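You operate a simulated robot arm through the tools that you are given. There is no shell and no other tool. Be economical: measure what you need, move in short steps, check, and stop when the job is done.

Carry out the task below with a simulated two-armed robot. There is one attempt and no reset: what you move stays moved.

Task
Wipe up the spill on the wash table top with the blue cloth and put it back.

Only the result counts: the job must be done as asked and must still hold three seconds after the hand-in. Knocking over, shifting, dropping, spilling or breaking anything else fails it. Flat cloth is picked up by pressing the open fingertips on it (5 to 10 N) and closing them slowly along it; thin cloth reads only 2 to 8 mm in the jaws.

Robot
Two 7-joint arms with two-finger parallel grippers on one trunk, on a base that drives. Base frame: it is fixed to the floor where the robot stands at the start and does not move with it; the origin is under the middle of the robot, x ahead of it, y to its left, z up; the surface under the hand at the start is at about z = 900. Readings come in mm, degrees, newtons and seconds.
The left shoulder is at the start at [100, 174, 1107], the right one opposite. With the tool pointing down near the work surface each hand reaches from about 320 to 740 mm from the robot's upright axis, wherever it stands, measured 20 degrees to its own side. Payload 3.6 kg a hand.
Tool frame (each hand has its own): the origin (TCP) lies between the finger pads and is the grasp point; the fingertips stand 30 mm ahead of it; z points along the fingers, y is the line along which they close. Largest opening 110 mm; finger width 20, thickness 10; the body of the gripper, 48 by 112 mm, starts 55 mm behind the TCP.
Orientation is told as [roll, pitch, yaw] about the base's x, y, z axes, in that order, counted from this pose: with the fingers straight down and closing along the base's y, the tool's x points along the base's -x, its y along +y and its z along -z.

Tools
- The arms move only by the tool step_arm. It takes "left_increments", "right_increments" or both (then of equal length, played together; a hand with none holds still); each is a list that holds one entry, the list of rows, each a list of 7 numbers: the gripper command, from -1 (shut) to 1 (fully open), values between in proportion, then the shift along the tool's x, y, z in units of 500 mm (1.0 is 500 mm), then the turn, a rotation vector about the tool's x, y, z in units of 45 degrees (1.0 is 45 degrees). In form: [[[hand, dx, dy, dz, wx, wy, wz], ...]]. A call has 1 to 20 rows; each row is the pose to reach, as a shift and turn from the pose commanded when the call began, along the tool's axes at that moment. A call with a number of a shift or a turn outside -1 to 1 is refused whole. Each row takes 0.2 s and may step no farther than 50 mm and 8.6 degrees from the row before; otherwise, or with a gripper value out of range, the whole call is refused. Where a pose cannot be reached the arm comes as near as it can. A force on the tool above 40 N (or 10 N above the force at the start of the call, whichever is more), or a blocked arm, ends the call early, and 0.2 s more pass. Each finger travels about 153 mm/s and halts on what it meets, pressing with about 21 N; the grip force reading is that of the motor and also rises with nothing between the fingers. The clock runs only during rows and for 0.2 s after the last one: add rows that repeat a pose to give the fingers time. It gives the time, the measured TCP pose, the force on the tool (base axes), the opening and the grip force at its end, in the units of the frame above (readings bear some noise), with the torque about the TCP (base axes, N m) and any sound that the robot's microphone picked up, and new pictures: "views" is both (left out), scene, wrist or none (wrist: the cameras of the hands that moved).
- Cameras (640 x 400 px; columns grow to the right, rows downward): "scene" is now at [182, 32.4, 1288.2]; the picture's right is [0.46, -0.89, -0.00], its down [-0.55, -0.28, -0.79] and it looks along [0.70, 0.36, -0.62] (base axes); focal length 268 px, centre (320, 200). "left" rides on the left gripper at [72, -17, -103] in its tool frame; the picture's right is [0.23, 0.97, 0.00], its down [-0.76, 0.18, -0.62] and it looks along [-0.61, 0.14, 0.78] (tool axes); focal length 222 px, centre (320, 200). "right" rides on the right gripper at [72, 17, -103] in its tool frame; the picture's right is [-0.23, 0.97, 0.00], its down [-0.76, -0.18, -0.62] and it looks along [-0.61, -0.14, 0.78] (tool axes); focal length 222 px, centre (320, 200). There is no depth. A picture from a camera that has moved, and an enlarged one, comes with that camera's place and axes in the base frame and with its lens. The place of the scene camera against the robot may be out by one fixed shift of up to 18 mm in any direction.
- lift_body(by): slides the trunk up (or, below 0, down) by that many mm; the arms and the scene camera ride with it, the base frame stays. It gives what a move gives, with no picture.
- steer(legs): drives the robot by 1 to 6 legs, each [ahead, left, turn to the left] in mm, mm and degrees, along the robot's own axes; the way and the turn of a leg run together, so that a leg with both is an arc; at most 1500 mm and 180 degrees a leg. The arms and the cameras ride along, it lands a little off, and it stops where it bumps. It gives what a move gives, and a new picture of the scene camera.
- turn_head(pan, tilt): turns the head with the scene camera to pan (to the left, within 86 degrees either way) and tilt (down, from -29 to 69), counted from straight ahead of the robot. It gives what a move gives, and a new picture of the scene camera.
- enlarge(camera, box): a new picture of the part [left, top, right, bottom] of that camera's present view, enlarged. The clock stands still meanwhile.
- job_done(): hands the job in; it is judged then, once.

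Work in short steps. Places have to be worked out from the pictures, the camera data and where the tool is seen: move nearer, look again, correct. Check each grasp and each placing, and mend what went wrong. You have 120 turns and 260 pictures in all, those below and enlarged ones among them. Open the grippers and draw the arms clear of the work before you hand the job in, unless the task says otherwise; then end with one line.

The tools are called after "Emit:" as a command line: name --argument value ..., lists and objects as JSON in quotes. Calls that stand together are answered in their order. step_arm: Moves the arms, as the interface text tells. Its arguments: {"type":"object","properties":{"left_increments":{"type":"array","items":{"type":"array","items":{"type":"array","items":{"type":"number"}}}},"right_increments":{"type":"array","items":{"type":"array","items":{"type":"array","items":{"type":"number"}}}},"views":{"type":"string","enum":["both","scene","wrist","none"]}},"required":[]} The other tools are called the same way: lift_body (by) slides the trunk up or down; steer (legs) drives the base; turn_head (pan, tilt) turns the head that bears the scene camera; enlarge (camera, box) takes an enlarged picture of a part of a camera's view; job_done () hands the job in.

At the start:

```text
clock: 0.0
left_tcp_pos: [387.5, 418.5, 1058.8]
left_tool_rot: [0.0, 0.0, 0.0]
left_ft_force: [-0.4, 0.4, -0.8]
left_wrist_torque: [0.03, -0.01, 0.02]
left_opening: 110.0
left_gripper_force: 0.0
right_tcp_pos: [347.5, 23.3, 1121.1]
right_tool_rot: [0.1, 0.0, 0.0]
right_ft_force: [0.8, 0.3, -0.3]
right_wrist_torque: [0.01, 0.02, -0.01]
right_opening: 109.8
right_gripper_force: 0.2
trunk travel left (down, up): [-225.0, 538.0]
robot x, y, heading: [1.7, 2.9, -0.3]
head pan, tilt: [27.2, 38.1]
```

scene: 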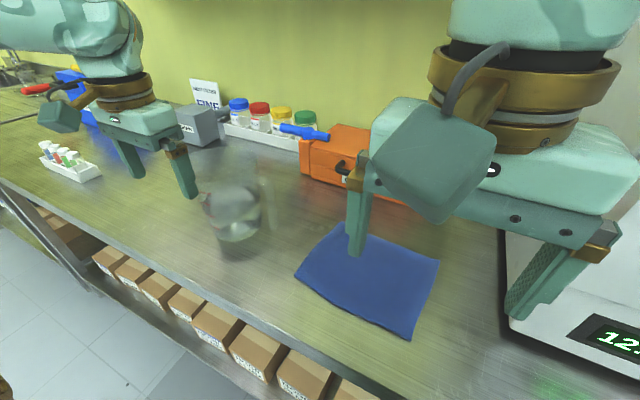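
right: 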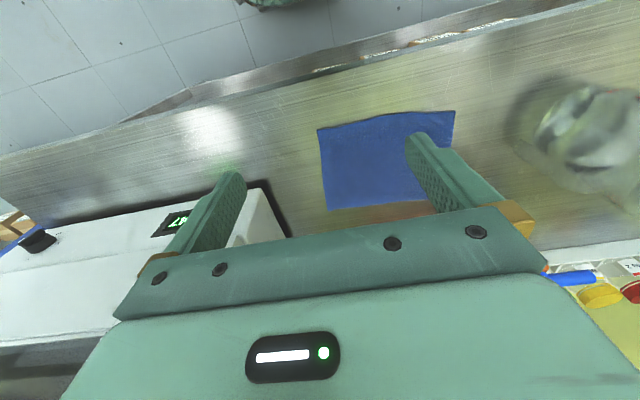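
left: 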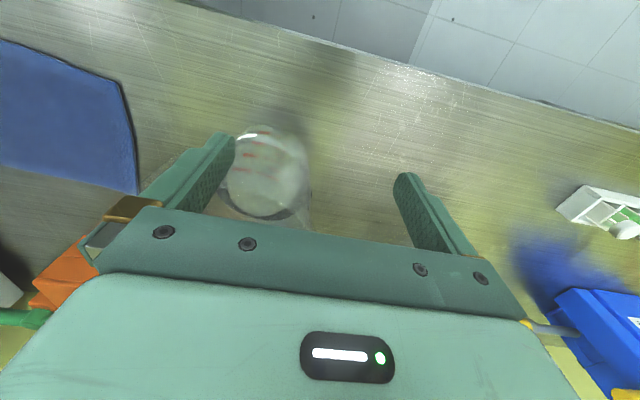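

The cloth lies on the bench in front of the right hand with a glass beaker to its left; no spill is clear yet. I look around with the head for the wash table.

Emit:
turn_head --pan 80 --tilt 25

Emit:
turn_head --pan -60 --tilt 25

Emit:
turn_head --pan 0 --tilt 35

```text
clock: 1.2
left_tcp_pos: [386.3, 417.3, 1059.8]
left_tool_rot: [0.0, 0.0, 0.1]
left_ft_force: [-0.4, 0.8, 0.5]
left_wrist_torque: [0.01, 0.01, -0.01]
left_opening: 110.1
left_gripper_force: 0.1
right_tcp_pos: [347.3, 23.0, 1120.5]
right_tool_rot: [0.1, 0.0, 0.0]
right_ft_force: [0.6, 0.9, -0.3]
right_wrist_torque: [0.02, 0.01, -0.02]
right_opening: 109.9
right_gripper_force: 0.1
trunk travel left (down, up): [-225.0, 538.0]
robot x, y, heading: [2.6, 0.8, 0.1]
head pan, tilt: [80.0, 25.0]
camera scene: at [121.4, 83.7, 1308.7], right [0.98, -0.17, 0.0], down [-0.07, -0.42, -0.91], along [0.16, 0.89, -0.42], focal length 268 px, centre (320, 200)
```

scene: 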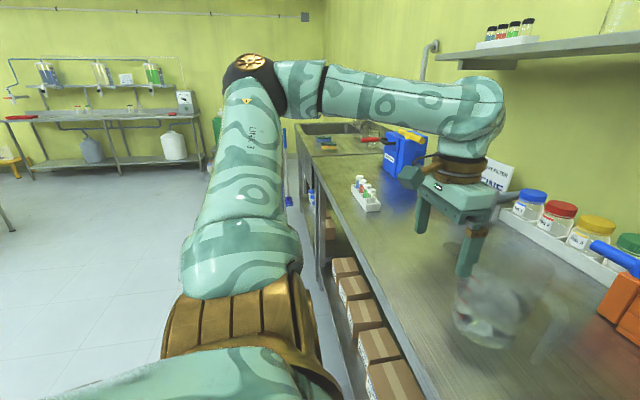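

```text
clock: 3.4
left_tcp_pos: [387.1, 417.9, 1059.9]
left_tool_rot: [0.0, -0.1, 0.0]
left_ft_force: [0.1, -0.2, -0.2]
left_wrist_torque: [0.03, 0.0, 0.04]
left_opening: 109.9
left_gripper_force: 0.0
right_tcp_pos: [347.9, 22.2, 1121.8]
right_tool_rot: [0.0, 0.0, -0.1]
right_ft_force: [0.2, 0.0, 0.0]
right_wrist_torque: [0.04, 0.02, -0.02]
right_opening: 109.8
right_gripper_force: 0.0
trunk travel left (down, up): [-225.0, 538.0]
robot x, y, heading: [0.9, -0.5, -0.1]
head pan, tilt: [-60.0, 25.0]
camera scene: at [151.4, -86.8, 1308.7], right [-0.87, -0.5, 0.0], down [-0.21, 0.37, -0.91], along [0.45, -0.78, -0.42], focal length 268 px, centre (320, 200)
```

scene: 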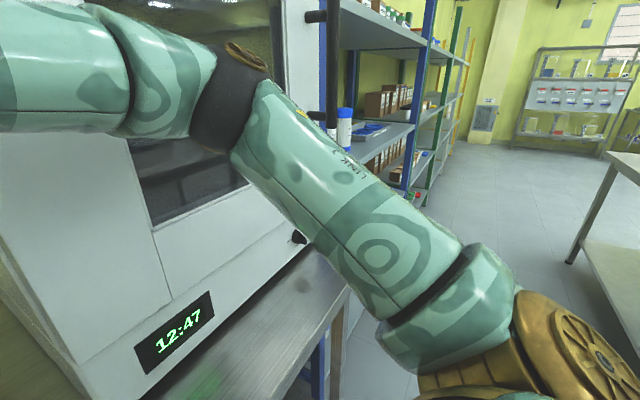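

```text
clock: 4.7
left_tcp_pos: [388.1, 417.6, 1059.6]
left_tool_rot: [0.0, 0.0, 0.0]
left_ft_force: [0.4, 0.1, -0.1]
left_wrist_torque: [0.05, -0.03, 0.0]
left_opening: 110.2
left_gripper_force: 0.1
right_tcp_pos: [346.1, 22.6, 1120.7]
right_tool_rot: [0.0, 0.0, 0.0]
right_ft_force: [-0.1, 0.0, 0.2]
right_wrist_torque: [-0.07, 0.0, -0.03]
right_opening: 110.0
right_gripper_force: 0.1
trunk travel left (down, up): [-225.0, 538.0]
robot x, y, heading: [-0.8, 3.6, 0.1]
head pan, tilt: [0.0, 35.0]
camera scene: at [193.4, -7.1, 1292.9], right [0.0, -1.0, 0.0], down [-0.57, 0.0, -0.82], along [0.82, 0.0, -0.57], focal length 268 px, centre (320, 200)
```

scene: 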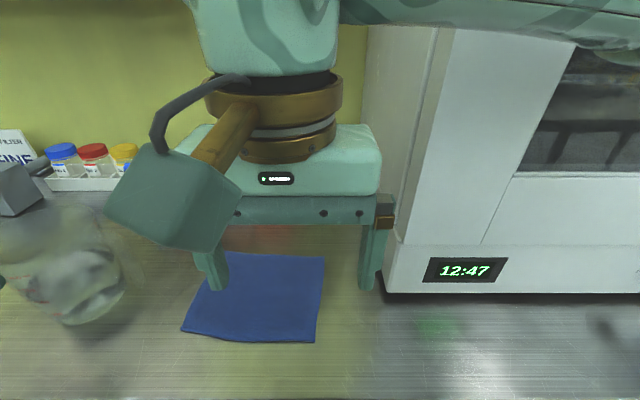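

The wash table may be the sink corner to the left or a table further off. I look left again, enlarged.

Emit:
turn_head --pan 80 --tilt 20

Emit:
enlarge --camera "scene" --box '[270, 80, 430, 180]'

Emit:
enlarge --camera "scene" --box '[0, 60, 240, 210]'

```text
clock: 6.3
left_tcp_pos: [387.4, 418.5, 1058.8]
left_tool_rot: [-0.1, 0.0, 0.0]
left_ft_force: [0.8, -0.1, 0.7]
left_wrist_torque: [0.0, -0.01, 0.01]
left_opening: 110.0
left_gripper_force: 0.1
right_tcp_pos: [348.3, 23.2, 1120.9]
right_tool_rot: [0.0, 0.0, 0.0]
right_ft_force: [-0.5, 1.2, 0.7]
right_wrist_torque: [-0.03, 0.0, -0.03]
right_opening: 109.9
right_gripper_force: 0.1
trunk travel left (down, up): [-225.0, 538.0]
robot x, y, heading: [-2.5, -1.2, 0.3]
head pan, tilt: [80.0, 20.0]
camera scene: at [121.6, 84.7, 1316.8], right [0.98, -0.17, 0.0], down [-0.06, -0.34, -0.94], along [0.16, 0.93, -0.34], focal length 268 px, centre (320, 200)
```

scene: 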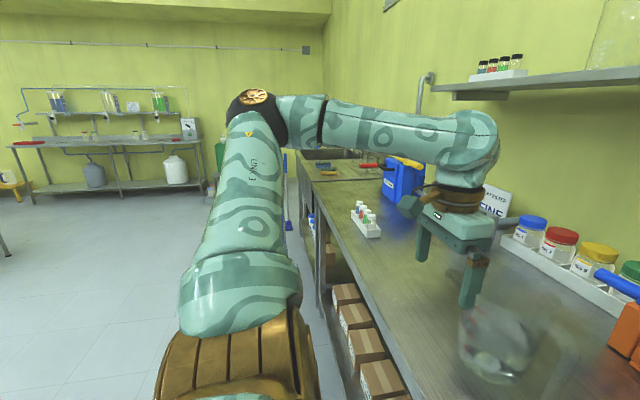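

```text
4.00 times, centred on (350, 130) of scene
camera zoom: at [121.6, 84.7, 1316.8], right [0.98, -0.17, 0.0], down [-0.06, -0.34, -0.94], along [0.16, 0.93, -0.34], focal length 1070 px, centre (200, 480)
```

zoom: 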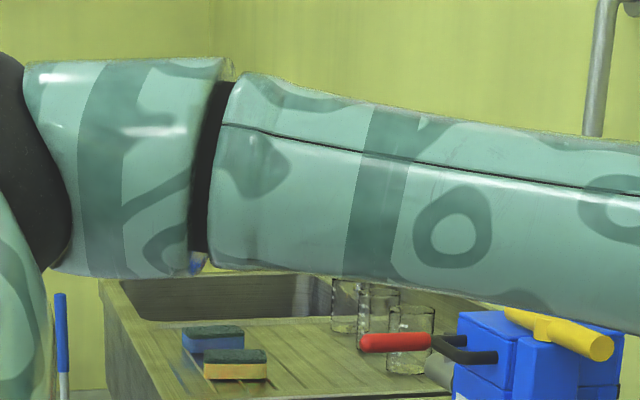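

```text
2.67 times, centred on (120, 135) of scene
camera zoom: at [121.6, 84.7, 1316.8], right [0.98, -0.17, 0.0], down [-0.06, -0.34, -0.94], along [0.16, 0.93, -0.34], focal length 713 px, centre (853, 373)
```

zoom: 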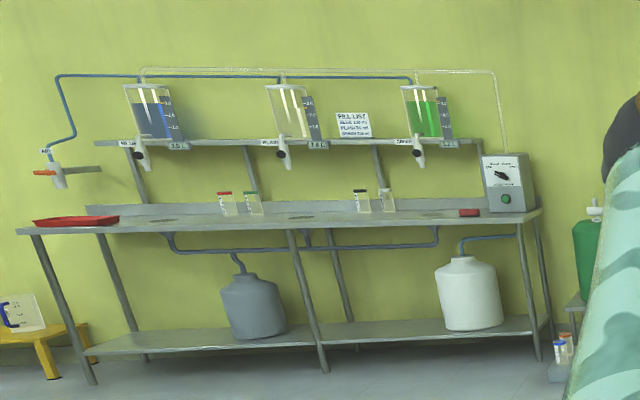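

I look as far round as the head allows on each side to see the rest of the room.

Emit:
turn_head --pan 86 --tilt 40

Emit:
turn_head --pan -86 --tilt 25

```text
clock: 7.1
left_tcp_pos: [386.9, 418.0, 1059.0]
left_tool_rot: [0.0, 0.0, 0.1]
left_ft_force: [-0.5, -0.3, 0.1]
left_wrist_torque: [-0.04, 0.0, 0.0]
left_opening: 109.9
left_gripper_force: 0.0
right_tcp_pos: [346.9, 24.2, 1121.1]
right_tool_rot: [-0.1, -0.1, 0.0]
right_ft_force: [-0.4, -0.1, 0.2]
right_wrist_torque: [0.01, 0.01, 0.0]
right_opening: 109.9
right_gripper_force: 0.0
trunk travel left (down, up): [-225.0, 538.0]
robot x, y, heading: [-1.0, 1.6, 0.2]
head pan, tilt: [85.9, 40.0]
camera scene: at [111.3, 77.8, 1285.4], right [1.0, -0.07, 0.0], down [-0.05, -0.64, -0.77], along [0.05, 0.76, -0.64], focal length 268 px, centre (320, 200)
```

scene: 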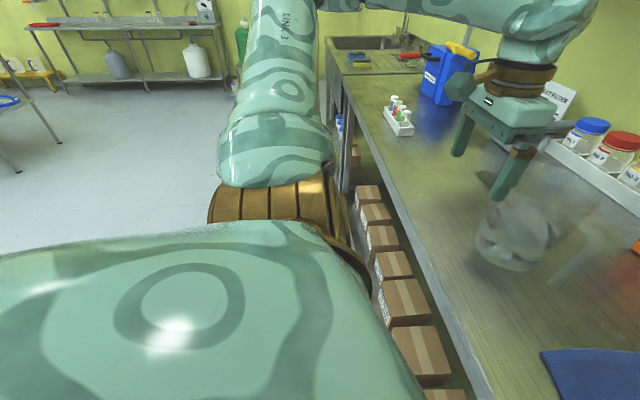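

```text
clock: 9.7
left_tcp_pos: [387.9, 417.9, 1060.0]
left_tool_rot: [0.1, 0.0, 0.0]
left_ft_force: [0.2, 0.0, 0.0]
left_wrist_torque: [0.04, 0.02, -0.01]
left_opening: 110.0
left_gripper_force: 0.1
right_tcp_pos: [346.9, 23.9, 1121.7]
right_tool_rot: [0.0, 0.0, 0.0]
right_ft_force: [0.2, 0.4, 0.2]
right_wrist_torque: [-0.02, 0.0, -0.03]
right_opening: 109.9
right_gripper_force: 0.1
trunk travel left (down, up): [-225.0, 538.0]
robot x, y, heading: [-1.6, -1.9, -0.1]
head pan, tilt: [-85.9, 25.0]
camera scene: at [111.9, -98.9, 1308.7], right [-1.0, -0.07, 0.0], down [-0.03, 0.42, -0.91], along [0.06, -0.9, -0.42], focal length 268 px, centre (320, 200)
```

scene: 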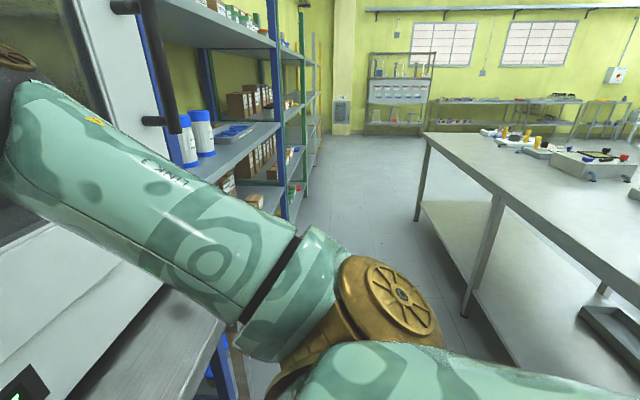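

The central table lies about 550 mm behind, so I back up 170 mm only and then turn left to look along the room.

Emit:
steer --legs '[[-170, 0, 0]]'

Emit:
turn_head --pan 50 --tilt 40

Emit:
turn_head --pan 0 --tilt 50

```text
clock: 11.2
left_tcp_pos: [216.8, 418.3, 1059.8]
left_tool_rot: [0.0, 0.0, 0.0]
left_ft_force: [-0.4, -0.5, -0.8]
left_wrist_torque: [0.01, -0.01, 0.0]
left_opening: 109.8
left_gripper_force: 0.0
right_tcp_pos: [175.7, 23.7, 1121.2]
right_tool_rot: [0.0, 0.0, 0.1]
right_ft_force: [0.1, -0.9, 0.0]
right_wrist_torque: [0.0, -0.03, -0.04]
right_opening: 109.9
right_gripper_force: 0.1
trunk travel left (down, up): [-225.0, 538.0]
robot x, y, heading: [-169.0, 3.4, -0.1]
head pan, tilt: [-85.9, 25.0]
camera scene: at [-59.6, -98.9, 1308.9], right [-1.0, -0.07, 0.0], down [-0.03, 0.42, -0.91], along [0.06, -0.9, -0.42], focal length 268 px, centre (320, 200)
```

scene: 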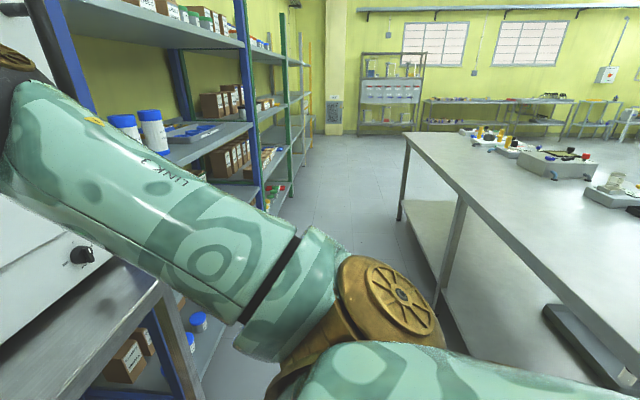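

```text
clock: 13.3
left_tcp_pos: [217.6, 417.9, 1059.2]
left_tool_rot: [0.0, 0.0, 0.1]
left_ft_force: [0.5, -0.6, 0.3]
left_wrist_torque: [0.01, 0.0, 0.02]
left_opening: 110.0
left_gripper_force: 0.1
right_tcp_pos: [177.9, 24.2, 1121.3]
right_tool_rot: [0.0, 0.0, 0.0]
right_ft_force: [0.0, 0.2, -0.4]
right_wrist_torque: [-0.01, 0.0, 0.03]
right_opening: 110.0
right_gripper_force: 0.0
trunk travel left (down, up): [-225.0, 538.0]
robot x, y, heading: [-172.5, -0.1, -0.1]
head pan, tilt: [50.0, 40.0]
camera scene: at [-10.2, 58.1, 1285.4], right [0.77, -0.64, 0.0], down [-0.41, -0.49, -0.77], along [0.49, 0.59, -0.64], focal length 268 px, centre (320, 200)
```

scene: 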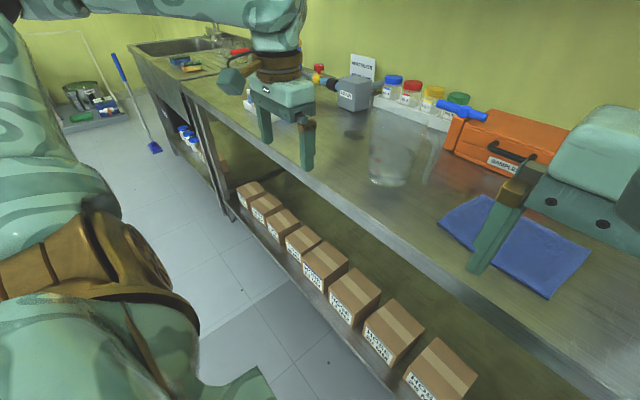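

```text
clock: 14.5
left_tcp_pos: [217.8, 417.3, 1059.8]
left_tool_rot: [-0.1, 0.1, 0.1]
left_ft_force: [0.2, -1.1, -0.4]
left_wrist_torque: [-0.03, 0.01, -0.01]
left_opening: 109.9
left_gripper_force: 0.2
right_tcp_pos: [177.3, 23.2, 1120.6]
right_tool_rot: [0.0, 0.0, 0.0]
right_ft_force: [-0.7, -0.2, -0.1]
right_wrist_torque: [0.02, -0.01, 0.0]
right_opening: 109.9
right_gripper_force: 0.0
trunk travel left (down, up): [-225.0, 538.0]
robot x, y, heading: [-171.6, 2.0, 0.1]
head pan, tilt: [0.0, 50.0]
camera scene: at [12.2, -6.9, 1271.2], right [0.0, -1.0, 0.0], down [-0.77, 0.0, -0.64], along [0.64, 0.0, -0.77], focal length 268 px, centre (320, 200)
```

scene: 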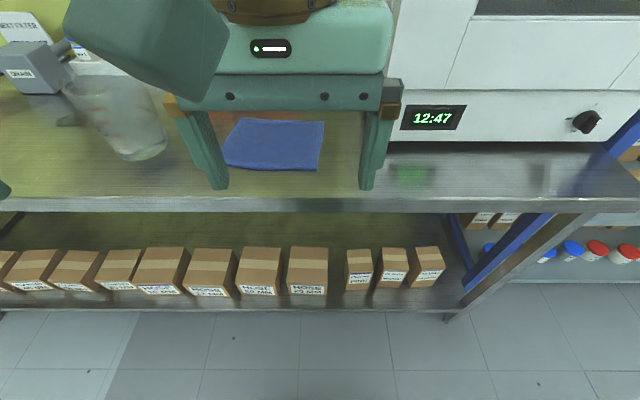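

The aisle between bench (front edge x≈320) and central table is clear to the left, so I drive left 700 mm and look at the sink unit.

Emit:
steer --legs '[[0, 700, 0]]'

Emit:
turn_head --pan 45 --tilt 30

```text
clock: 18.3
left_tcp_pos: [219.0, 1106.2, 1060.4]
left_tool_rot: [-0.1, 0.0, -0.1]
left_ft_force: [-0.6, 0.5, -0.8]
left_wrist_torque: [0.0, 0.01, -0.02]
left_opening: 109.9
left_gripper_force: 0.1
right_tcp_pos: [178.6, 711.2, 1121.8]
right_tool_rot: [0.0, 0.0, 0.0]
right_ft_force: [1.0, 1.3, -0.5]
right_wrist_torque: [-0.01, -0.04, -0.02]
right_opening: 109.8
right_gripper_force: 0.1
trunk travel left (down, up): [-225.0, 538.0]
robot x, y, heading: [-169.0, 688.0, -0.0]
head pan, tilt: [0.0, 50.0]
camera scene: at [12.6, 680.7, 1271.2], right [0.0, -1.0, 0.0], down [-0.77, 0.0, -0.64], along [0.64, 0.0, -0.77], focal length 268 px, centre (320, 200)
```

scene: 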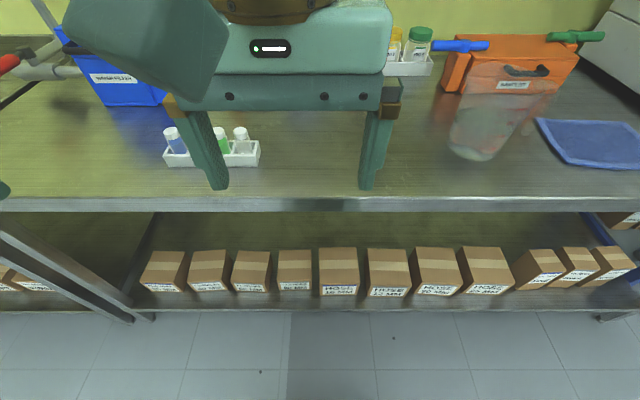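

```text
clock: 19.4
left_tcp_pos: [218.7, 1105.0, 1058.4]
left_tool_rot: [0.0, 0.0, -0.1]
left_ft_force: [-0.2, 0.0, 0.2]
left_wrist_torque: [-0.01, 0.01, -0.01]
left_opening: 110.1
left_gripper_force: 0.1
right_tcp_pos: [177.1, 711.4, 1121.0]
right_tool_rot: [0.0, 0.0, -0.1]
right_ft_force: [1.3, -0.1, 0.4]
right_wrist_torque: [0.03, 0.0, 0.03]
right_opening: 110.0
right_gripper_force: 0.0
trunk travel left (down, up): [-225.0, 538.0]
robot x, y, heading: [-169.2, 691.4, 0.0]
head pan, tilt: [45.0, 30.0]
camera scene: at [-0.3, 744.0, 1300.7], right [0.71, -0.71, 0.0], down [-0.36, -0.35, -0.87], along [0.61, 0.61, -0.5], focal length 268 px, centre (320, 200)
```

scene: 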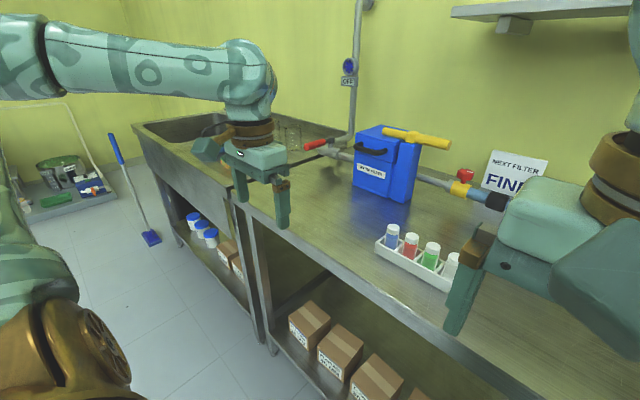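

No spill on this bench stretch. I drive on 650 mm left to see the sink unit.

Emit:
steer --legs '[[0, 650, 0]]'

Emit:
turn_head --pan 30 --tilt 30

Emit:
turn_head --pan 86 --tilt 15

```text
clock: 23.0
left_tcp_pos: [220.9, 1749.3, 1059.2]
left_tool_rot: [-0.1, 0.0, -0.2]
left_ft_force: [-0.2, 0.5, -0.1]
left_wrist_torque: [0.03, -0.01, -0.02]
left_opening: 109.9
left_gripper_force: 0.1
right_tcp_pos: [180.2, 1355.9, 1120.6]
right_tool_rot: [0.0, 0.0, -0.2]
right_ft_force: [1.3, 0.7, 0.1]
right_wrist_torque: [-0.01, 0.0, -0.02]
right_opening: 110.1
right_gripper_force: 0.0
trunk travel left (down, up): [-225.0, 538.0]
robot x, y, heading: [-166.4, 1333.6, -0.2]
head pan, tilt: [45.0, 30.0]
camera scene: at [1.4, 1390.0, 1300.7], right [0.7, -0.71, 0.0], down [-0.36, -0.35, -0.87], along [0.61, 0.61, -0.5], focal length 268 px, centre (320, 200)
```

scene: 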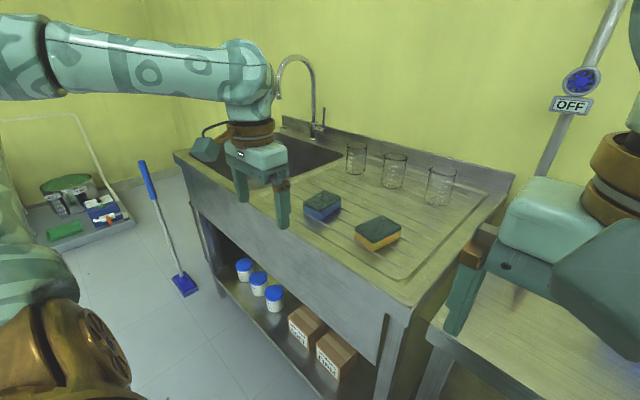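

```text
clock: 23.8
left_tcp_pos: [221.7, 1749.1, 1059.1]
left_tool_rot: [0.0, 0.0, -0.2]
left_ft_force: [0.7, 0.6, 0.0]
left_wrist_torque: [0.0, -0.01, 0.01]
left_opening: 110.0
left_gripper_force: 0.0
right_tcp_pos: [180.2, 1354.5, 1120.9]
right_tool_rot: [0.1, 0.1, -0.2]
right_ft_force: [0.2, -0.3, -0.1]
right_wrist_torque: [0.04, -0.02, 0.01]
right_opening: 110.1
right_gripper_force: 0.0
trunk travel left (down, up): [-225.0, 538.0]
robot x, y, heading: [-167.8, 1331.3, -0.1]
head pan, tilt: [30.0, 30.0]
camera scene: at [15.7, 1370.7, 1300.7], right [0.5, -0.87, 0.0], down [-0.43, -0.25, -0.87], along [0.75, 0.43, -0.5], focal length 268 px, centre (320, 200)
```

scene: 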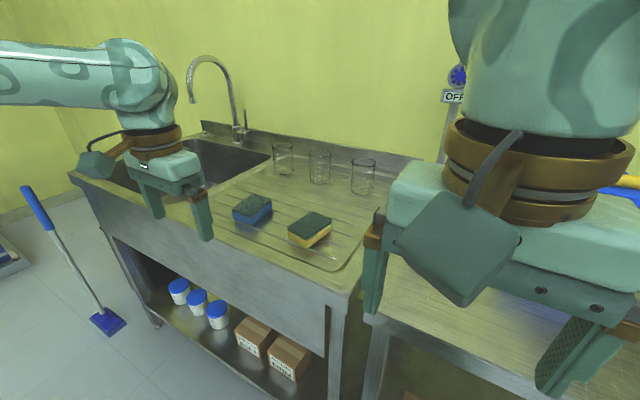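

```text
clock: 25.0
left_tcp_pos: [220.8, 1749.9, 1059.1]
left_tool_rot: [0.0, 0.1, -0.2]
left_ft_force: [0.4, -0.5, 0.2]
left_wrist_torque: [0.0, -0.03, -0.03]
left_opening: 109.8
left_gripper_force: 0.1
right_tcp_pos: [180.0, 1354.9, 1121.6]
right_tool_rot: [0.0, 0.1, -0.2]
right_ft_force: [0.3, 0.1, 0.8]
right_wrist_torque: [-0.04, -0.03, 0.01]
right_opening: 109.8
right_gripper_force: 0.0
trunk travel left (down, up): [-225.0, 538.0]
robot x, y, heading: [-164.6, 1333.7, -0.2]
head pan, tilt: [85.9, 15.0]
camera scene: at [-55.7, 1418.8, 1324.9], right [1.0, -0.07, 0.0], down [-0.02, -0.26, -0.97], along [0.07, 0.96, -0.26], focal length 268 px, centre (320, 200)
```

scene: 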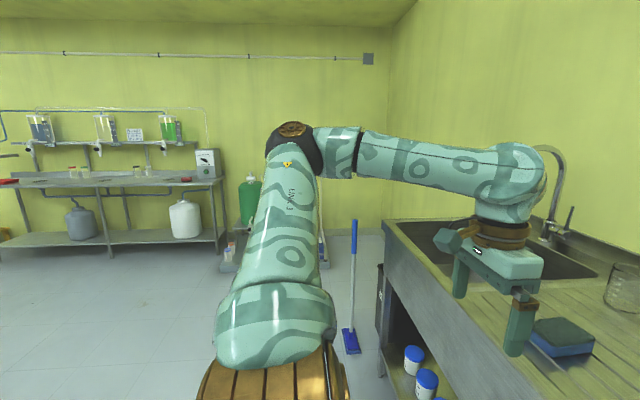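

The sink top shows no spill, only sponges and beakers. I turn left in place in two parts to view the rest of the room.

Emit:
steer --legs '[[0, 0, 45]]'

Emit:
turn_head --pan 86 --tilt 25

```text
clock: 27.5
left_tcp_pos: [-188.1, 1903.5, 1059.4]
left_tool_rot: [0.1, 0.0, 44.9]
left_ft_force: [0.0, 0.2, 0.7]
left_wrist_torque: [0.0, 0.0, 0.03]
left_opening: 109.9
left_gripper_force: 0.1
right_tcp_pos: [63.1, 1595.5, 1120.1]
right_tool_rot: [0.0, 0.0, 44.8]
right_ft_force: [0.2, 0.2, 0.0]
right_wrist_torque: [-0.01, -0.02, 0.0]
right_opening: 110.0
right_gripper_force: 0.1
trunk travel left (down, up): [-225.0, 538.0]
robot x, y, heading: [-167.9, 1332.5, 44.8]
head pan, tilt: [85.9, 15.0]
camera scene: at [-157.3, 1477.2, 1324.9], right [0.76, 0.65, 0.0], down [0.17, -0.2, -0.97], along [-0.63, 0.73, -0.26], focal length 268 px, centre (320, 200)
```

scene: 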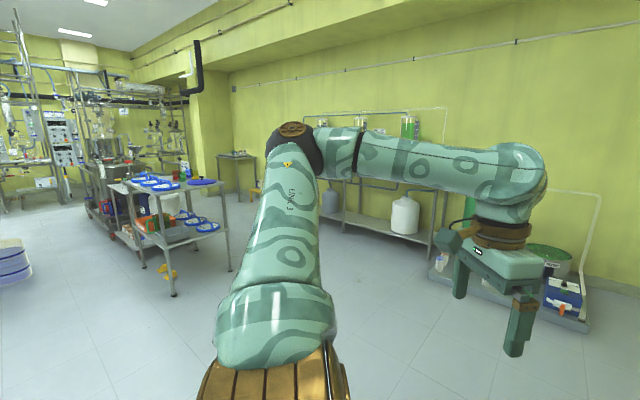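

```text
clock: 28.2
left_tcp_pos: [-187.5, 1903.2, 1060.0]
left_tool_rot: [0.0, -0.1, 44.7]
left_ft_force: [-0.3, -0.6, 0.2]
left_wrist_torque: [-0.01, -0.01, 0.0]
left_opening: 110.0
left_gripper_force: 0.1
right_tcp_pos: [63.2, 1594.2, 1121.6]
right_tool_rot: [0.0, 0.0, 44.8]
right_ft_force: [0.1, 0.7, -0.3]
right_wrist_torque: [0.0, 0.0, 0.0]
right_opening: 110.1
right_gripper_force: 0.0
trunk travel left (down, up): [-225.0, 538.0]
robot x, y, heading: [-168.9, 1334.8, 44.8]
head pan, tilt: [85.9, 25.0]
camera scene: at [-156.2, 1476.1, 1308.7], right [0.76, 0.65, 0.0], down [0.28, -0.32, -0.91], along [-0.59, 0.69, -0.42], focal length 268 px, centre (320, 200)
```

scene: 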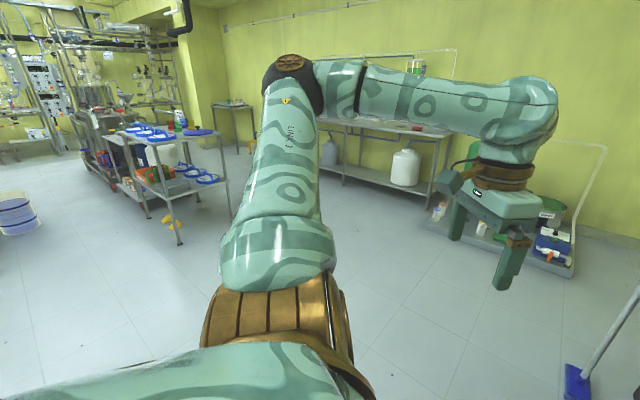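

Open floor here. I keep turning left to survey the rest.

Emit:
steer --legs '[[0, 0, 70]]'

Emit:
turn_head --pan 0 --tilt 10

Emit:
turn_head --pan 70 --tilt 20

```text
clock: 31.7
left_tcp_pos: [-711.0, 1507.1, 1060.3]
left_tool_rot: [0.0, 0.0, 115.2]
left_ft_force: [-0.1, -0.1, 0.2]
left_wrist_torque: [-0.02, -0.01, 0.01]
left_opening: 110.1
left_gripper_force: 0.1
right_tcp_pos: [-337.2, 1638.8, 1121.2]
right_tool_rot: [0.0, 0.0, 115.2]
right_ft_force: [0.4, -0.7, 0.3]
right_wrist_torque: [0.02, 0.01, 0.01]
right_opening: 109.7
right_gripper_force: 0.1
trunk travel left (down, up): [-225.0, 538.0]
robot x, y, heading: [-167.0, 1331.5, 115.2]
head pan, tilt: [85.9, 25.0]
camera scene: at [-311.6, 1395.5, 1308.7], right [-0.36, 0.93, 0.0], down [0.39, 0.15, -0.91], along [-0.85, -0.33, -0.42], focal length 268 px, centre (320, 200)
```

scene: 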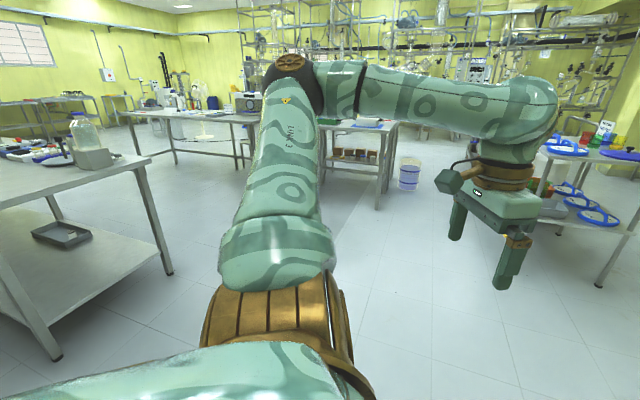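

```text
clock: 33.3
left_tcp_pos: [-711.8, 1505.5, 1058.5]
left_tool_rot: [0.1, 0.1, 115.2]
left_ft_force: [0.1, -0.4, -0.7]
left_wrist_torque: [0.0, -0.05, 0.0]
left_opening: 110.1
left_gripper_force: 0.0
right_tcp_pos: [-336.5, 1637.3, 1121.5]
right_tool_rot: [0.1, -0.1, 115.3]
right_ft_force: [-0.7, 1.6, -0.2]
right_wrist_torque: [0.01, -0.02, 0.02]
right_opening: 110.0
right_gripper_force: 0.0
trunk travel left (down, up): [-225.0, 538.0]
robot x, y, heading: [-167.2, 1335.7, 115.1]
head pan, tilt: [0.0, 10.0]
camera scene: at [-265.2, 1513.0, 1333.0], right [0.9, 0.43, 0.0], down [0.07, -0.16, -0.98], along [-0.42, 0.89, -0.17], focal length 268 px, centre (320, 200)
```

scene: 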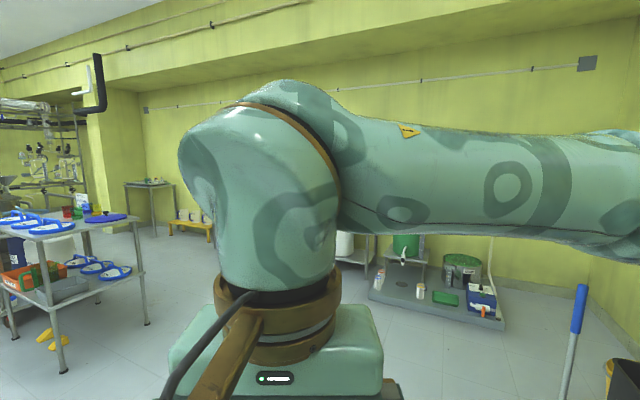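

```text
clock: 34.7
left_tcp_pos: [-710.9, 1506.9, 1059.7]
left_tool_rot: [0.0, 0.0, 115.2]
left_ft_force: [0.6, -0.5, 0.5]
left_wrist_torque: [0.02, 0.01, 0.04]
left_opening: 109.9
left_gripper_force: 0.1
right_tcp_pos: [-337.1, 1638.2, 1120.8]
right_tool_rot: [0.0, -0.1, 115.1]
right_ft_force: [0.5, 0.1, -0.3]
right_wrist_torque: [0.04, -0.03, -0.01]
right_opening: 109.8
right_gripper_force: 0.1
trunk travel left (down, up): [-225.0, 538.0]
robot x, y, heading: [-170.1, 1333.8, 115.4]
head pan, tilt: [70.0, 20.0]
camera scene: at [-318.3, 1420.5, 1316.8], right [-0.09, 1.0, 0.0], down [0.34, 0.03, -0.94], along [-0.94, -0.08, -0.34], focal length 268 px, centre (320, 200)
```

scene: 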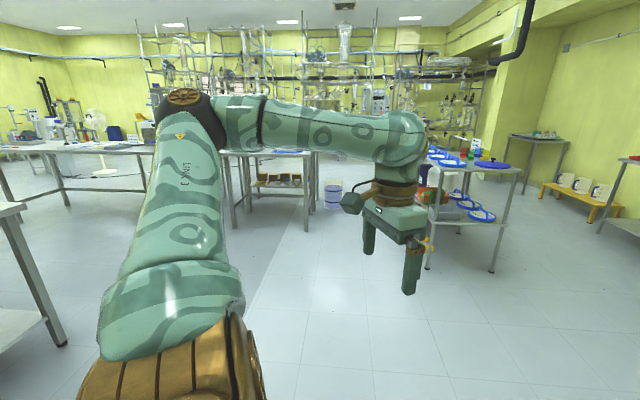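

I enlarge the far tables to identify the wash table.

Emit:
enlarge --camera "scene" --box '[0, 90, 160, 190]'

Emit:
enlarge --camera "scene" --box '[220, 120, 380, 220]'

Emit:
enlarge --camera "scene" --box '[410, 120, 570, 220]'

```text
4.00 times, centred on (80, 140) of scene
camera zoom: at [-318.3, 1420.5, 1316.8], right [-0.09, 1.0, 0.0], down [0.34, 0.03, -0.94], along [-0.94, -0.08, -0.34], focal length 1070 px, centre (1280, 440)
```

zoom: 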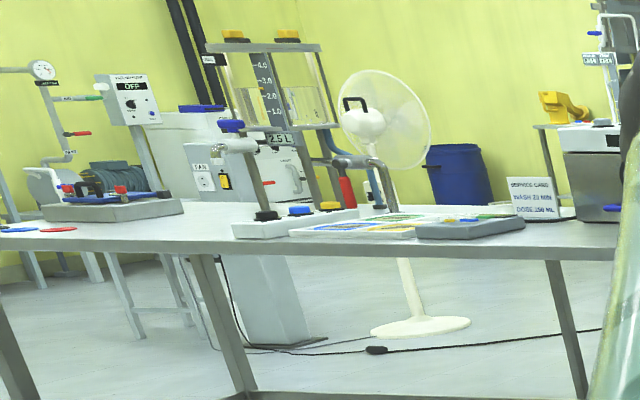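

```text
4.00 times, centred on (300, 170) of scene
camera zoom: at [-318.3, 1420.5, 1316.8], right [-0.09, 1.0, 0.0], down [0.34, 0.03, -0.94], along [-0.94, -0.08, -0.34], focal length 1070 px, centre (400, 320)
```

zoom: 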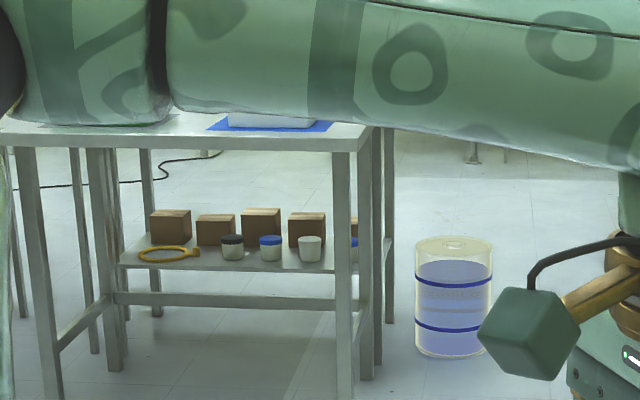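

```text
4.00 times, centred on (490, 170) of scene
camera zoom: at [-318.3, 1420.5, 1316.8], right [-0.09, 1.0, 0.0], down [0.34, 0.03, -0.94], along [-0.94, -0.08, -0.34], focal length 1070 px, centre (-360, 320)
```

zoom: 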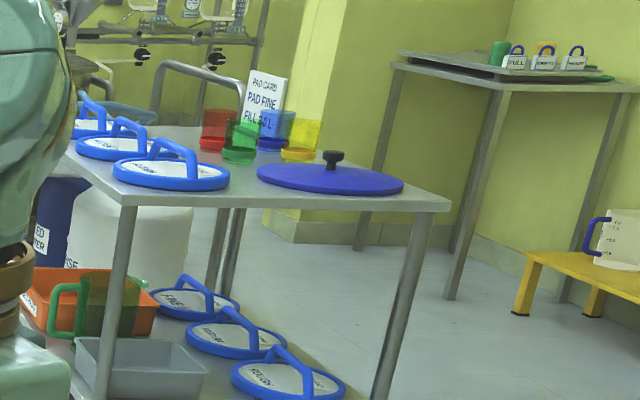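

No spill recognised yet. I turn a bit more to see the central table and the far side.

Emit:
steer --legs '[[0, 0, 60]]'

Emit:
turn_head --pan 45 --tilt 20

Emit:
turn_head --pan 0 --tilt 15

```text
clock: 37.7
left_tcp_pos: [-586.9, 946.9, 1059.5]
left_tool_rot: [0.0, 0.0, 175.7]
left_ft_force: [-0.2, 1.0, 0.2]
left_wrist_torque: [-0.02, -0.01, 0.01]
left_opening: 110.2
left_gripper_force: 0.0
right_tcp_pos: [-516.3, 1337.1, 1119.9]
right_tool_rot: [0.0, 0.0, 175.5]
right_ft_force: [-0.2, 0.4, -0.6]
right_wrist_torque: [0.0, 0.0, 0.0]
right_opening: 110.0
right_gripper_force: 0.1
trunk travel left (down, up): [-225.0, 538.0]
robot x, y, heading: [-166.8, 1330.8, 175.5]
head pan, tilt: [70.0, 20.0]
camera scene: at [-329.0, 1249.4, 1316.8], right [-0.91, 0.41, 0.0], down [0.14, 0.31, -0.94], along [-0.39, -0.86, -0.34], focal length 268 px, centre (320, 200)
```

scene: 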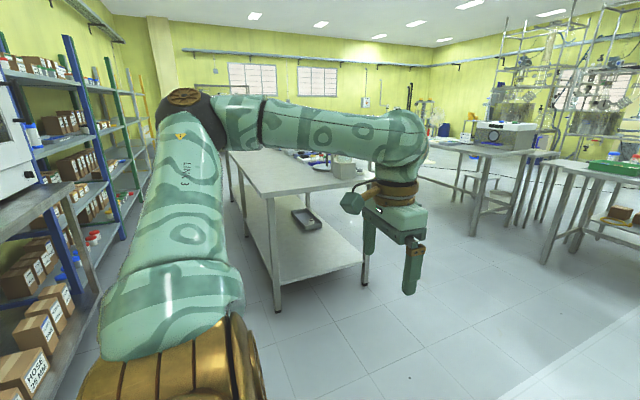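

```text
clock: 38.6
left_tcp_pos: [-587.1, 947.1, 1058.6]
left_tool_rot: [0.0, -0.1, 175.6]
left_ft_force: [-0.8, -0.6, 0.9]
left_wrist_torque: [0.0, 0.0, -0.01]
left_opening: 110.1
left_gripper_force: 0.1
right_tcp_pos: [-516.1, 1337.8, 1121.0]
right_tool_rot: [0.0, 0.0, 175.5]
right_ft_force: [0.6, 0.1, 0.5]
right_wrist_torque: [0.04, 0.0, 0.03]
right_opening: 110.2
right_gripper_force: 0.1
trunk travel left (down, up): [-225.0, 538.0]
robot x, y, heading: [-164.2, 1332.1, 175.5]
head pan, tilt: [45.0, 20.0]
camera scene: at [-361.2, 1273.8, 1316.8], right [-0.65, 0.76, 0.0], down [0.26, 0.22, -0.94], along [-0.71, -0.61, -0.34], focal length 268 px, centre (320, 200)
```

scene: 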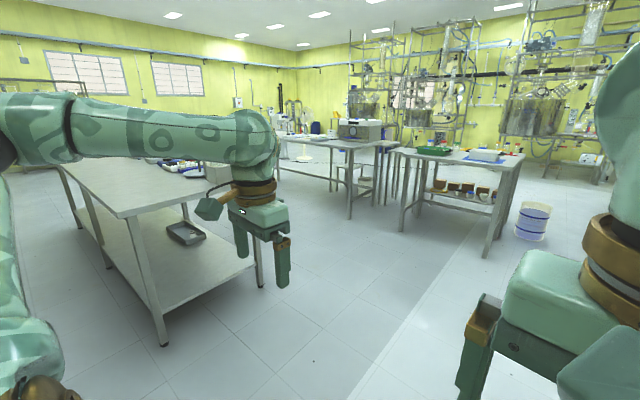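

```text
clock: 39.7
left_tcp_pos: [-586.8, 947.1, 1059.7]
left_tool_rot: [0.0, 0.0, 175.6]
left_ft_force: [-0.2, 0.2, 0.1]
left_wrist_torque: [-0.02, 0.0, 0.03]
left_opening: 110.0
left_gripper_force: 0.2
right_tcp_pos: [-516.0, 1337.3, 1121.7]
right_tool_rot: [0.0, 0.0, 175.4]
right_ft_force: [0.5, 0.1, 0.3]
right_wrist_torque: [-0.01, 0.0, 0.04]
right_opening: 110.0
right_gripper_force: 0.1
trunk travel left (down, up): [-225.0, 538.0]
robot x, y, heading: [-167.4, 1330.6, 175.5]
head pan, tilt: [0.0, 15.0]
camera scene: at [-383.6, 1341.6, 1324.9], right [0.08, 1.0, 0.0], down [0.26, -0.02, -0.97], along [-0.96, 0.07, -0.26], focal length 268 px, centre (320, 200)
```

scene: 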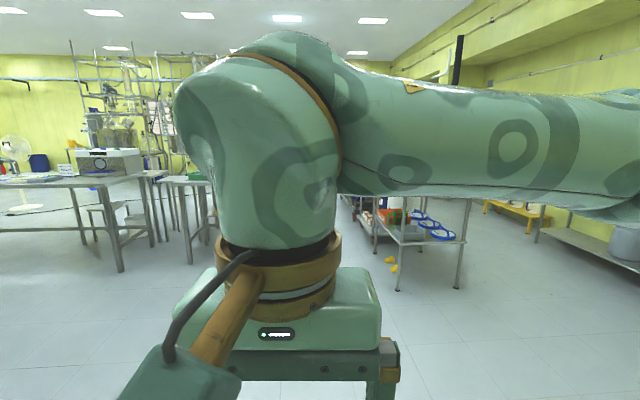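

The far tables hold apparatus but no visible spill; the bench and sink come first for a close look. I turn back to heading 0 and inspect enlarged.

Emit:
steer --legs '[[0, 0, -120], [0, 0, -56]]'

Emit:
turn_head --pan 35 --tilt 35

Emit:
enlarge --camera "scene" --box '[140, 100, 400, 280]'

Emit:
turn_head --pan -55 --tilt 25

```text
clock: 47.7
left_tcp_pos: [229.9, 1739.6, 1059.4]
left_tool_rot: [0.0, 0.0, -1.3]
left_ft_force: [-1.0, -0.7, 0.1]
left_wrist_torque: [-0.01, -0.03, 0.01]
left_opening: 109.9
left_gripper_force: 0.0
right_tcp_pos: [179.2, 1347.2, 1120.1]
right_tool_rot: [-0.1, -0.1, -1.3]
right_ft_force: [0.3, -0.4, 0.8]
right_wrist_torque: [-0.01, 0.02, 0.02]
right_opening: 110.1
right_gripper_force: 0.1
trunk travel left (down, up): [-225.0, 538.0]
robot x, y, heading: [-165.9, 1334.5, -1.4]
head pan, tilt: [0.0, 15.0]
camera scene: at [30.6, 1320.9, 1324.9], right [-0.02, -1.0, 0.0], down [-0.26, 0.01, -0.97], along [0.97, -0.02, -0.26], focal length 268 px, centre (320, 200)
```

scene: 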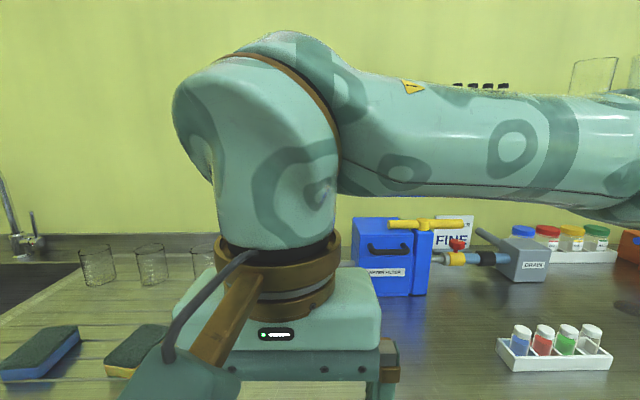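

```text
clock: 48.7
left_tcp_pos: [229.8, 1741.8, 1060.2]
left_tool_rot: [0.0, -0.1, -1.2]
left_ft_force: [0.4, 0.5, 0.1]
left_wrist_torque: [-0.04, 0.01, 0.0]
left_opening: 110.0
left_gripper_force: 0.0
right_tcp_pos: [180.3, 1347.0, 1120.9]
right_tool_rot: [0.0, 0.0, -1.5]
right_ft_force: [0.1, 0.8, -0.2]
right_wrist_torque: [-0.01, 0.0, 0.0]
right_opening: 109.9
right_gripper_force: 0.1
trunk travel left (down, up): [-225.0, 538.0]
robot x, y, heading: [-170.0, 1330.6, -1.4]
head pan, tilt: [35.0, 35.0]
camera scene: at [10.6, 1372.0, 1292.9], right [0.55, -0.83, 0.0], down [-0.48, -0.32, -0.82], along [0.68, 0.45, -0.57], focal length 268 px, centre (320, 200)
```

scene: 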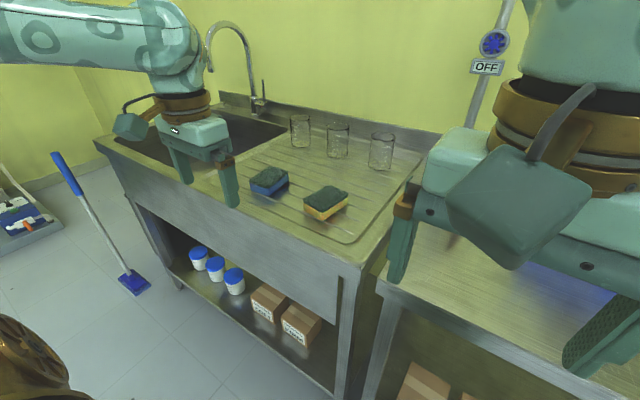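

```text
2.22 times, centred on (270, 190) of scene
camera zoom: at [10.6, 1372.0, 1292.9], right [0.55, -0.83, 0.0], down [-0.48, -0.32, -0.82], along [0.68, 0.45, -0.57], focal length 594 px, centre (431, 222)
```

zoom: 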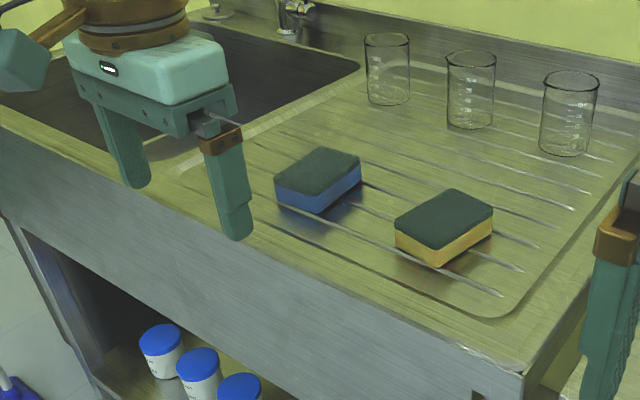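

```text
clock: 50.3
left_tcp_pos: [230.0, 1742.0, 1058.3]
left_tool_rot: [0.1, 0.0, -1.3]
left_ft_force: [-0.3, 0.6, 0.8]
left_wrist_torque: [-0.02, -0.01, 0.02]
left_opening: 110.0
left_gripper_force: 0.1
right_tcp_pos: [180.0, 1347.8, 1120.0]
right_tool_rot: [0.0, 0.0, -1.5]
right_ft_force: [0.7, -0.2, -0.1]
right_wrist_torque: [0.01, -0.03, -0.01]
right_opening: 110.1
right_gripper_force: 0.0
trunk travel left (down, up): [-225.0, 538.0]
robot x, y, heading: [-169.4, 1332.0, -1.4]
head pan, tilt: [-55.0, 25.0]
camera scene: at [-11.7, 1246.7, 1308.7], right [-0.83, -0.55, 0.0], down [-0.23, 0.35, -0.91], along [0.5, -0.75, -0.42], focal length 268 px, centre (320, 200)
```

scene: 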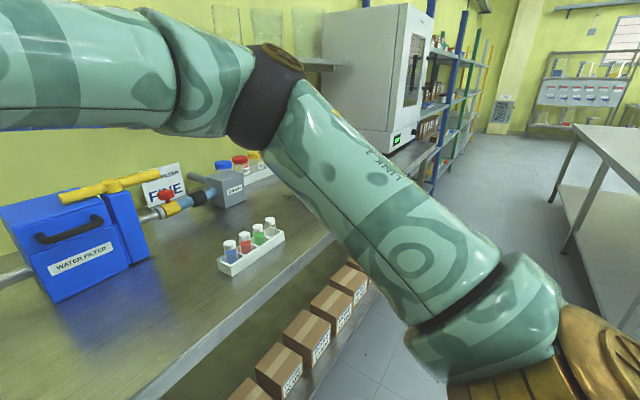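

Nothing wet is seen here. I raise the trunk for a high viewpoint and scan the table tops.

Emit:
lift_body --by 530

Emit:
steer --legs '[[0, 0, 90]]'

Emit:
turn_head --pan 40 --tilt 20

Emit:
turn_head --pan -30 --tilt 25

Emit:
turn_head --pan 86 --tilt 20

```text
refused: 530 is not a number from -400 to 400
```

```text
clock: 54.6
left_tcp_pos: [-580.1, 1726.5, 1059.1]
left_tool_rot: [0.1, 0.0, 89.2]
left_ft_force: [-0.6, -0.2, -0.4]
left_wrist_torque: [-0.02, -0.01, 0.01]
left_opening: 109.8
left_gripper_force: 0.1
right_tcp_pos: [-186.8, 1681.1, 1120.1]
right_tool_rot: [0.1, 0.0, 89.1]
right_ft_force: [-0.2, -0.4, 0.1]
right_wrist_torque: [0.0, 0.01, 0.04]
right_opening: 110.0
right_gripper_force: 0.0
trunk travel left (down, up): [-225.0, 538.0]
robot x, y, heading: [-166.2, 1332.2, 89.3]
head pan, tilt: [-55.0, 25.0]
camera scene: at [-99.4, 1491.6, 1308.7], right [0.56, -0.83, 0.0], down [-0.35, -0.24, -0.91], along [0.75, 0.51, -0.42], focal length 268 px, centre (320, 200)
```

scene: 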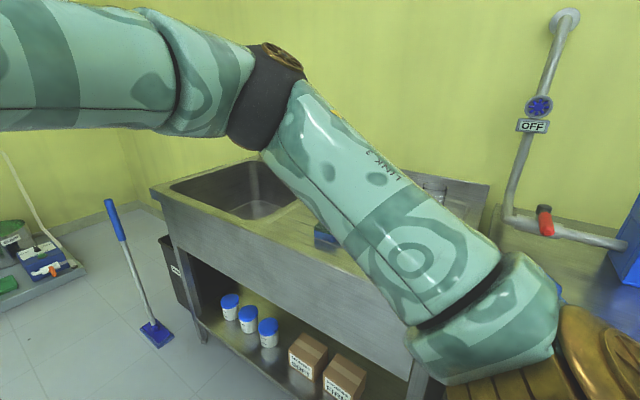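

```text
clock: 56.3
left_tcp_pos: [-580.2, 1727.2, 1060.4]
left_tool_rot: [0.0, 0.0, 89.2]
left_ft_force: [0.5, 0.1, 0.0]
left_wrist_torque: [0.02, -0.02, 0.01]
left_opening: 110.1
left_gripper_force: 0.0
right_tcp_pos: [-186.6, 1681.3, 1120.4]
right_tool_rot: [0.0, 0.0, 89.2]
right_ft_force: [-0.2, -0.4, 0.5]
right_wrist_torque: [-0.02, 0.05, -0.02]
right_opening: 109.9
right_gripper_force: 0.0
trunk travel left (down, up): [-225.0, 538.0]
robot x, y, heading: [-171.3, 1332.9, 89.4]
head pan, tilt: [40.0, 20.0]
camera scene: at [-234.3, 1512.0, 1316.8], right [0.78, 0.63, 0.0], down [0.22, -0.27, -0.94], along [-0.59, 0.73, -0.34], focal length 268 px, centre (320, 200)
```

scene: 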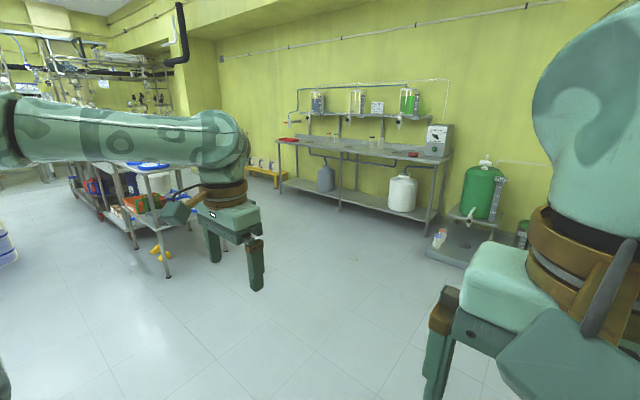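

```text
clock: 57.7
left_tcp_pos: [-579.8, 1725.4, 1058.8]
left_tool_rot: [0.0, -0.1, 89.2]
left_ft_force: [-1.0, 0.9, 0.8]
left_wrist_torque: [-0.01, 0.03, -0.01]
left_opening: 109.9
left_gripper_force: 0.0
right_tcp_pos: [-185.9, 1681.1, 1120.8]
right_tool_rot: [0.0, 0.0, 89.3]
right_ft_force: [-0.6, -0.2, 0.5]
right_wrist_torque: [0.01, 0.01, -0.01]
right_opening: 109.8
right_gripper_force: 0.1
trunk travel left (down, up): [-225.0, 538.0]
robot x, y, heading: [-170.1, 1333.8, 89.2]
head pan, tilt: [-30.0, 25.0]
camera scene: at [-128.4, 1519.0, 1308.7], right [0.86, -0.51, 0.0], down [-0.22, -0.36, -0.91], along [0.46, 0.78, -0.42], focal length 268 px, centre (320, 200)
```

scene: 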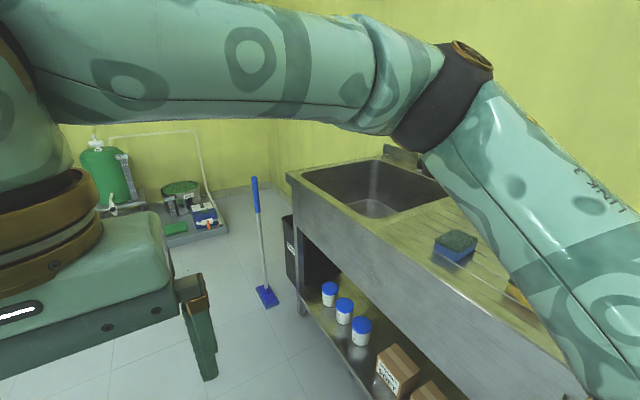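

```text
clock: 59.6
left_tcp_pos: [-581.0, 1726.4, 1059.3]
left_tool_rot: [-0.1, -0.1, 89.2]
left_ft_force: [0.6, 0.5, -0.3]
left_wrist_torque: [-0.02, 0.0, -0.01]
left_opening: 110.2
left_gripper_force: 0.1
right_tcp_pos: [-186.2, 1681.0, 1120.1]
right_tool_rot: [0.0, 0.0, 89.2]
right_ft_force: [-0.2, 0.1, -0.5]
right_wrist_torque: [0.02, 0.01, -0.02]
right_opening: 110.4
right_gripper_force: 0.0
trunk travel left (down, up): [-225.0, 538.0]
robot x, y, heading: [-169.8, 1333.9, 89.2]
head pan, tilt: [85.9, 20.0]
camera scene: at [-268.3, 1447.8, 1316.8], right [0.09, 1.0, 0.0], down [0.34, -0.03, -0.94], along [-0.94, 0.08, -0.34], focal length 268 px, centre (320, 200)
```

scene: 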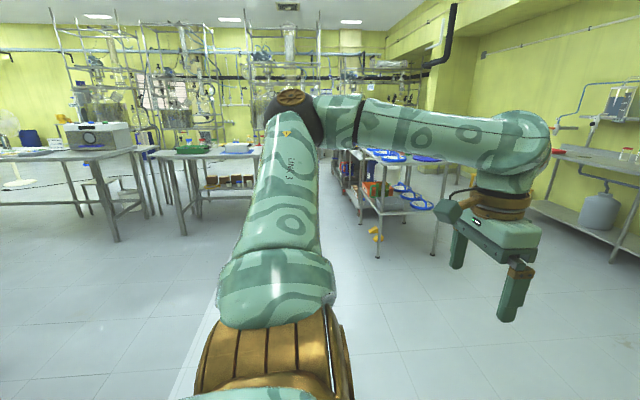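

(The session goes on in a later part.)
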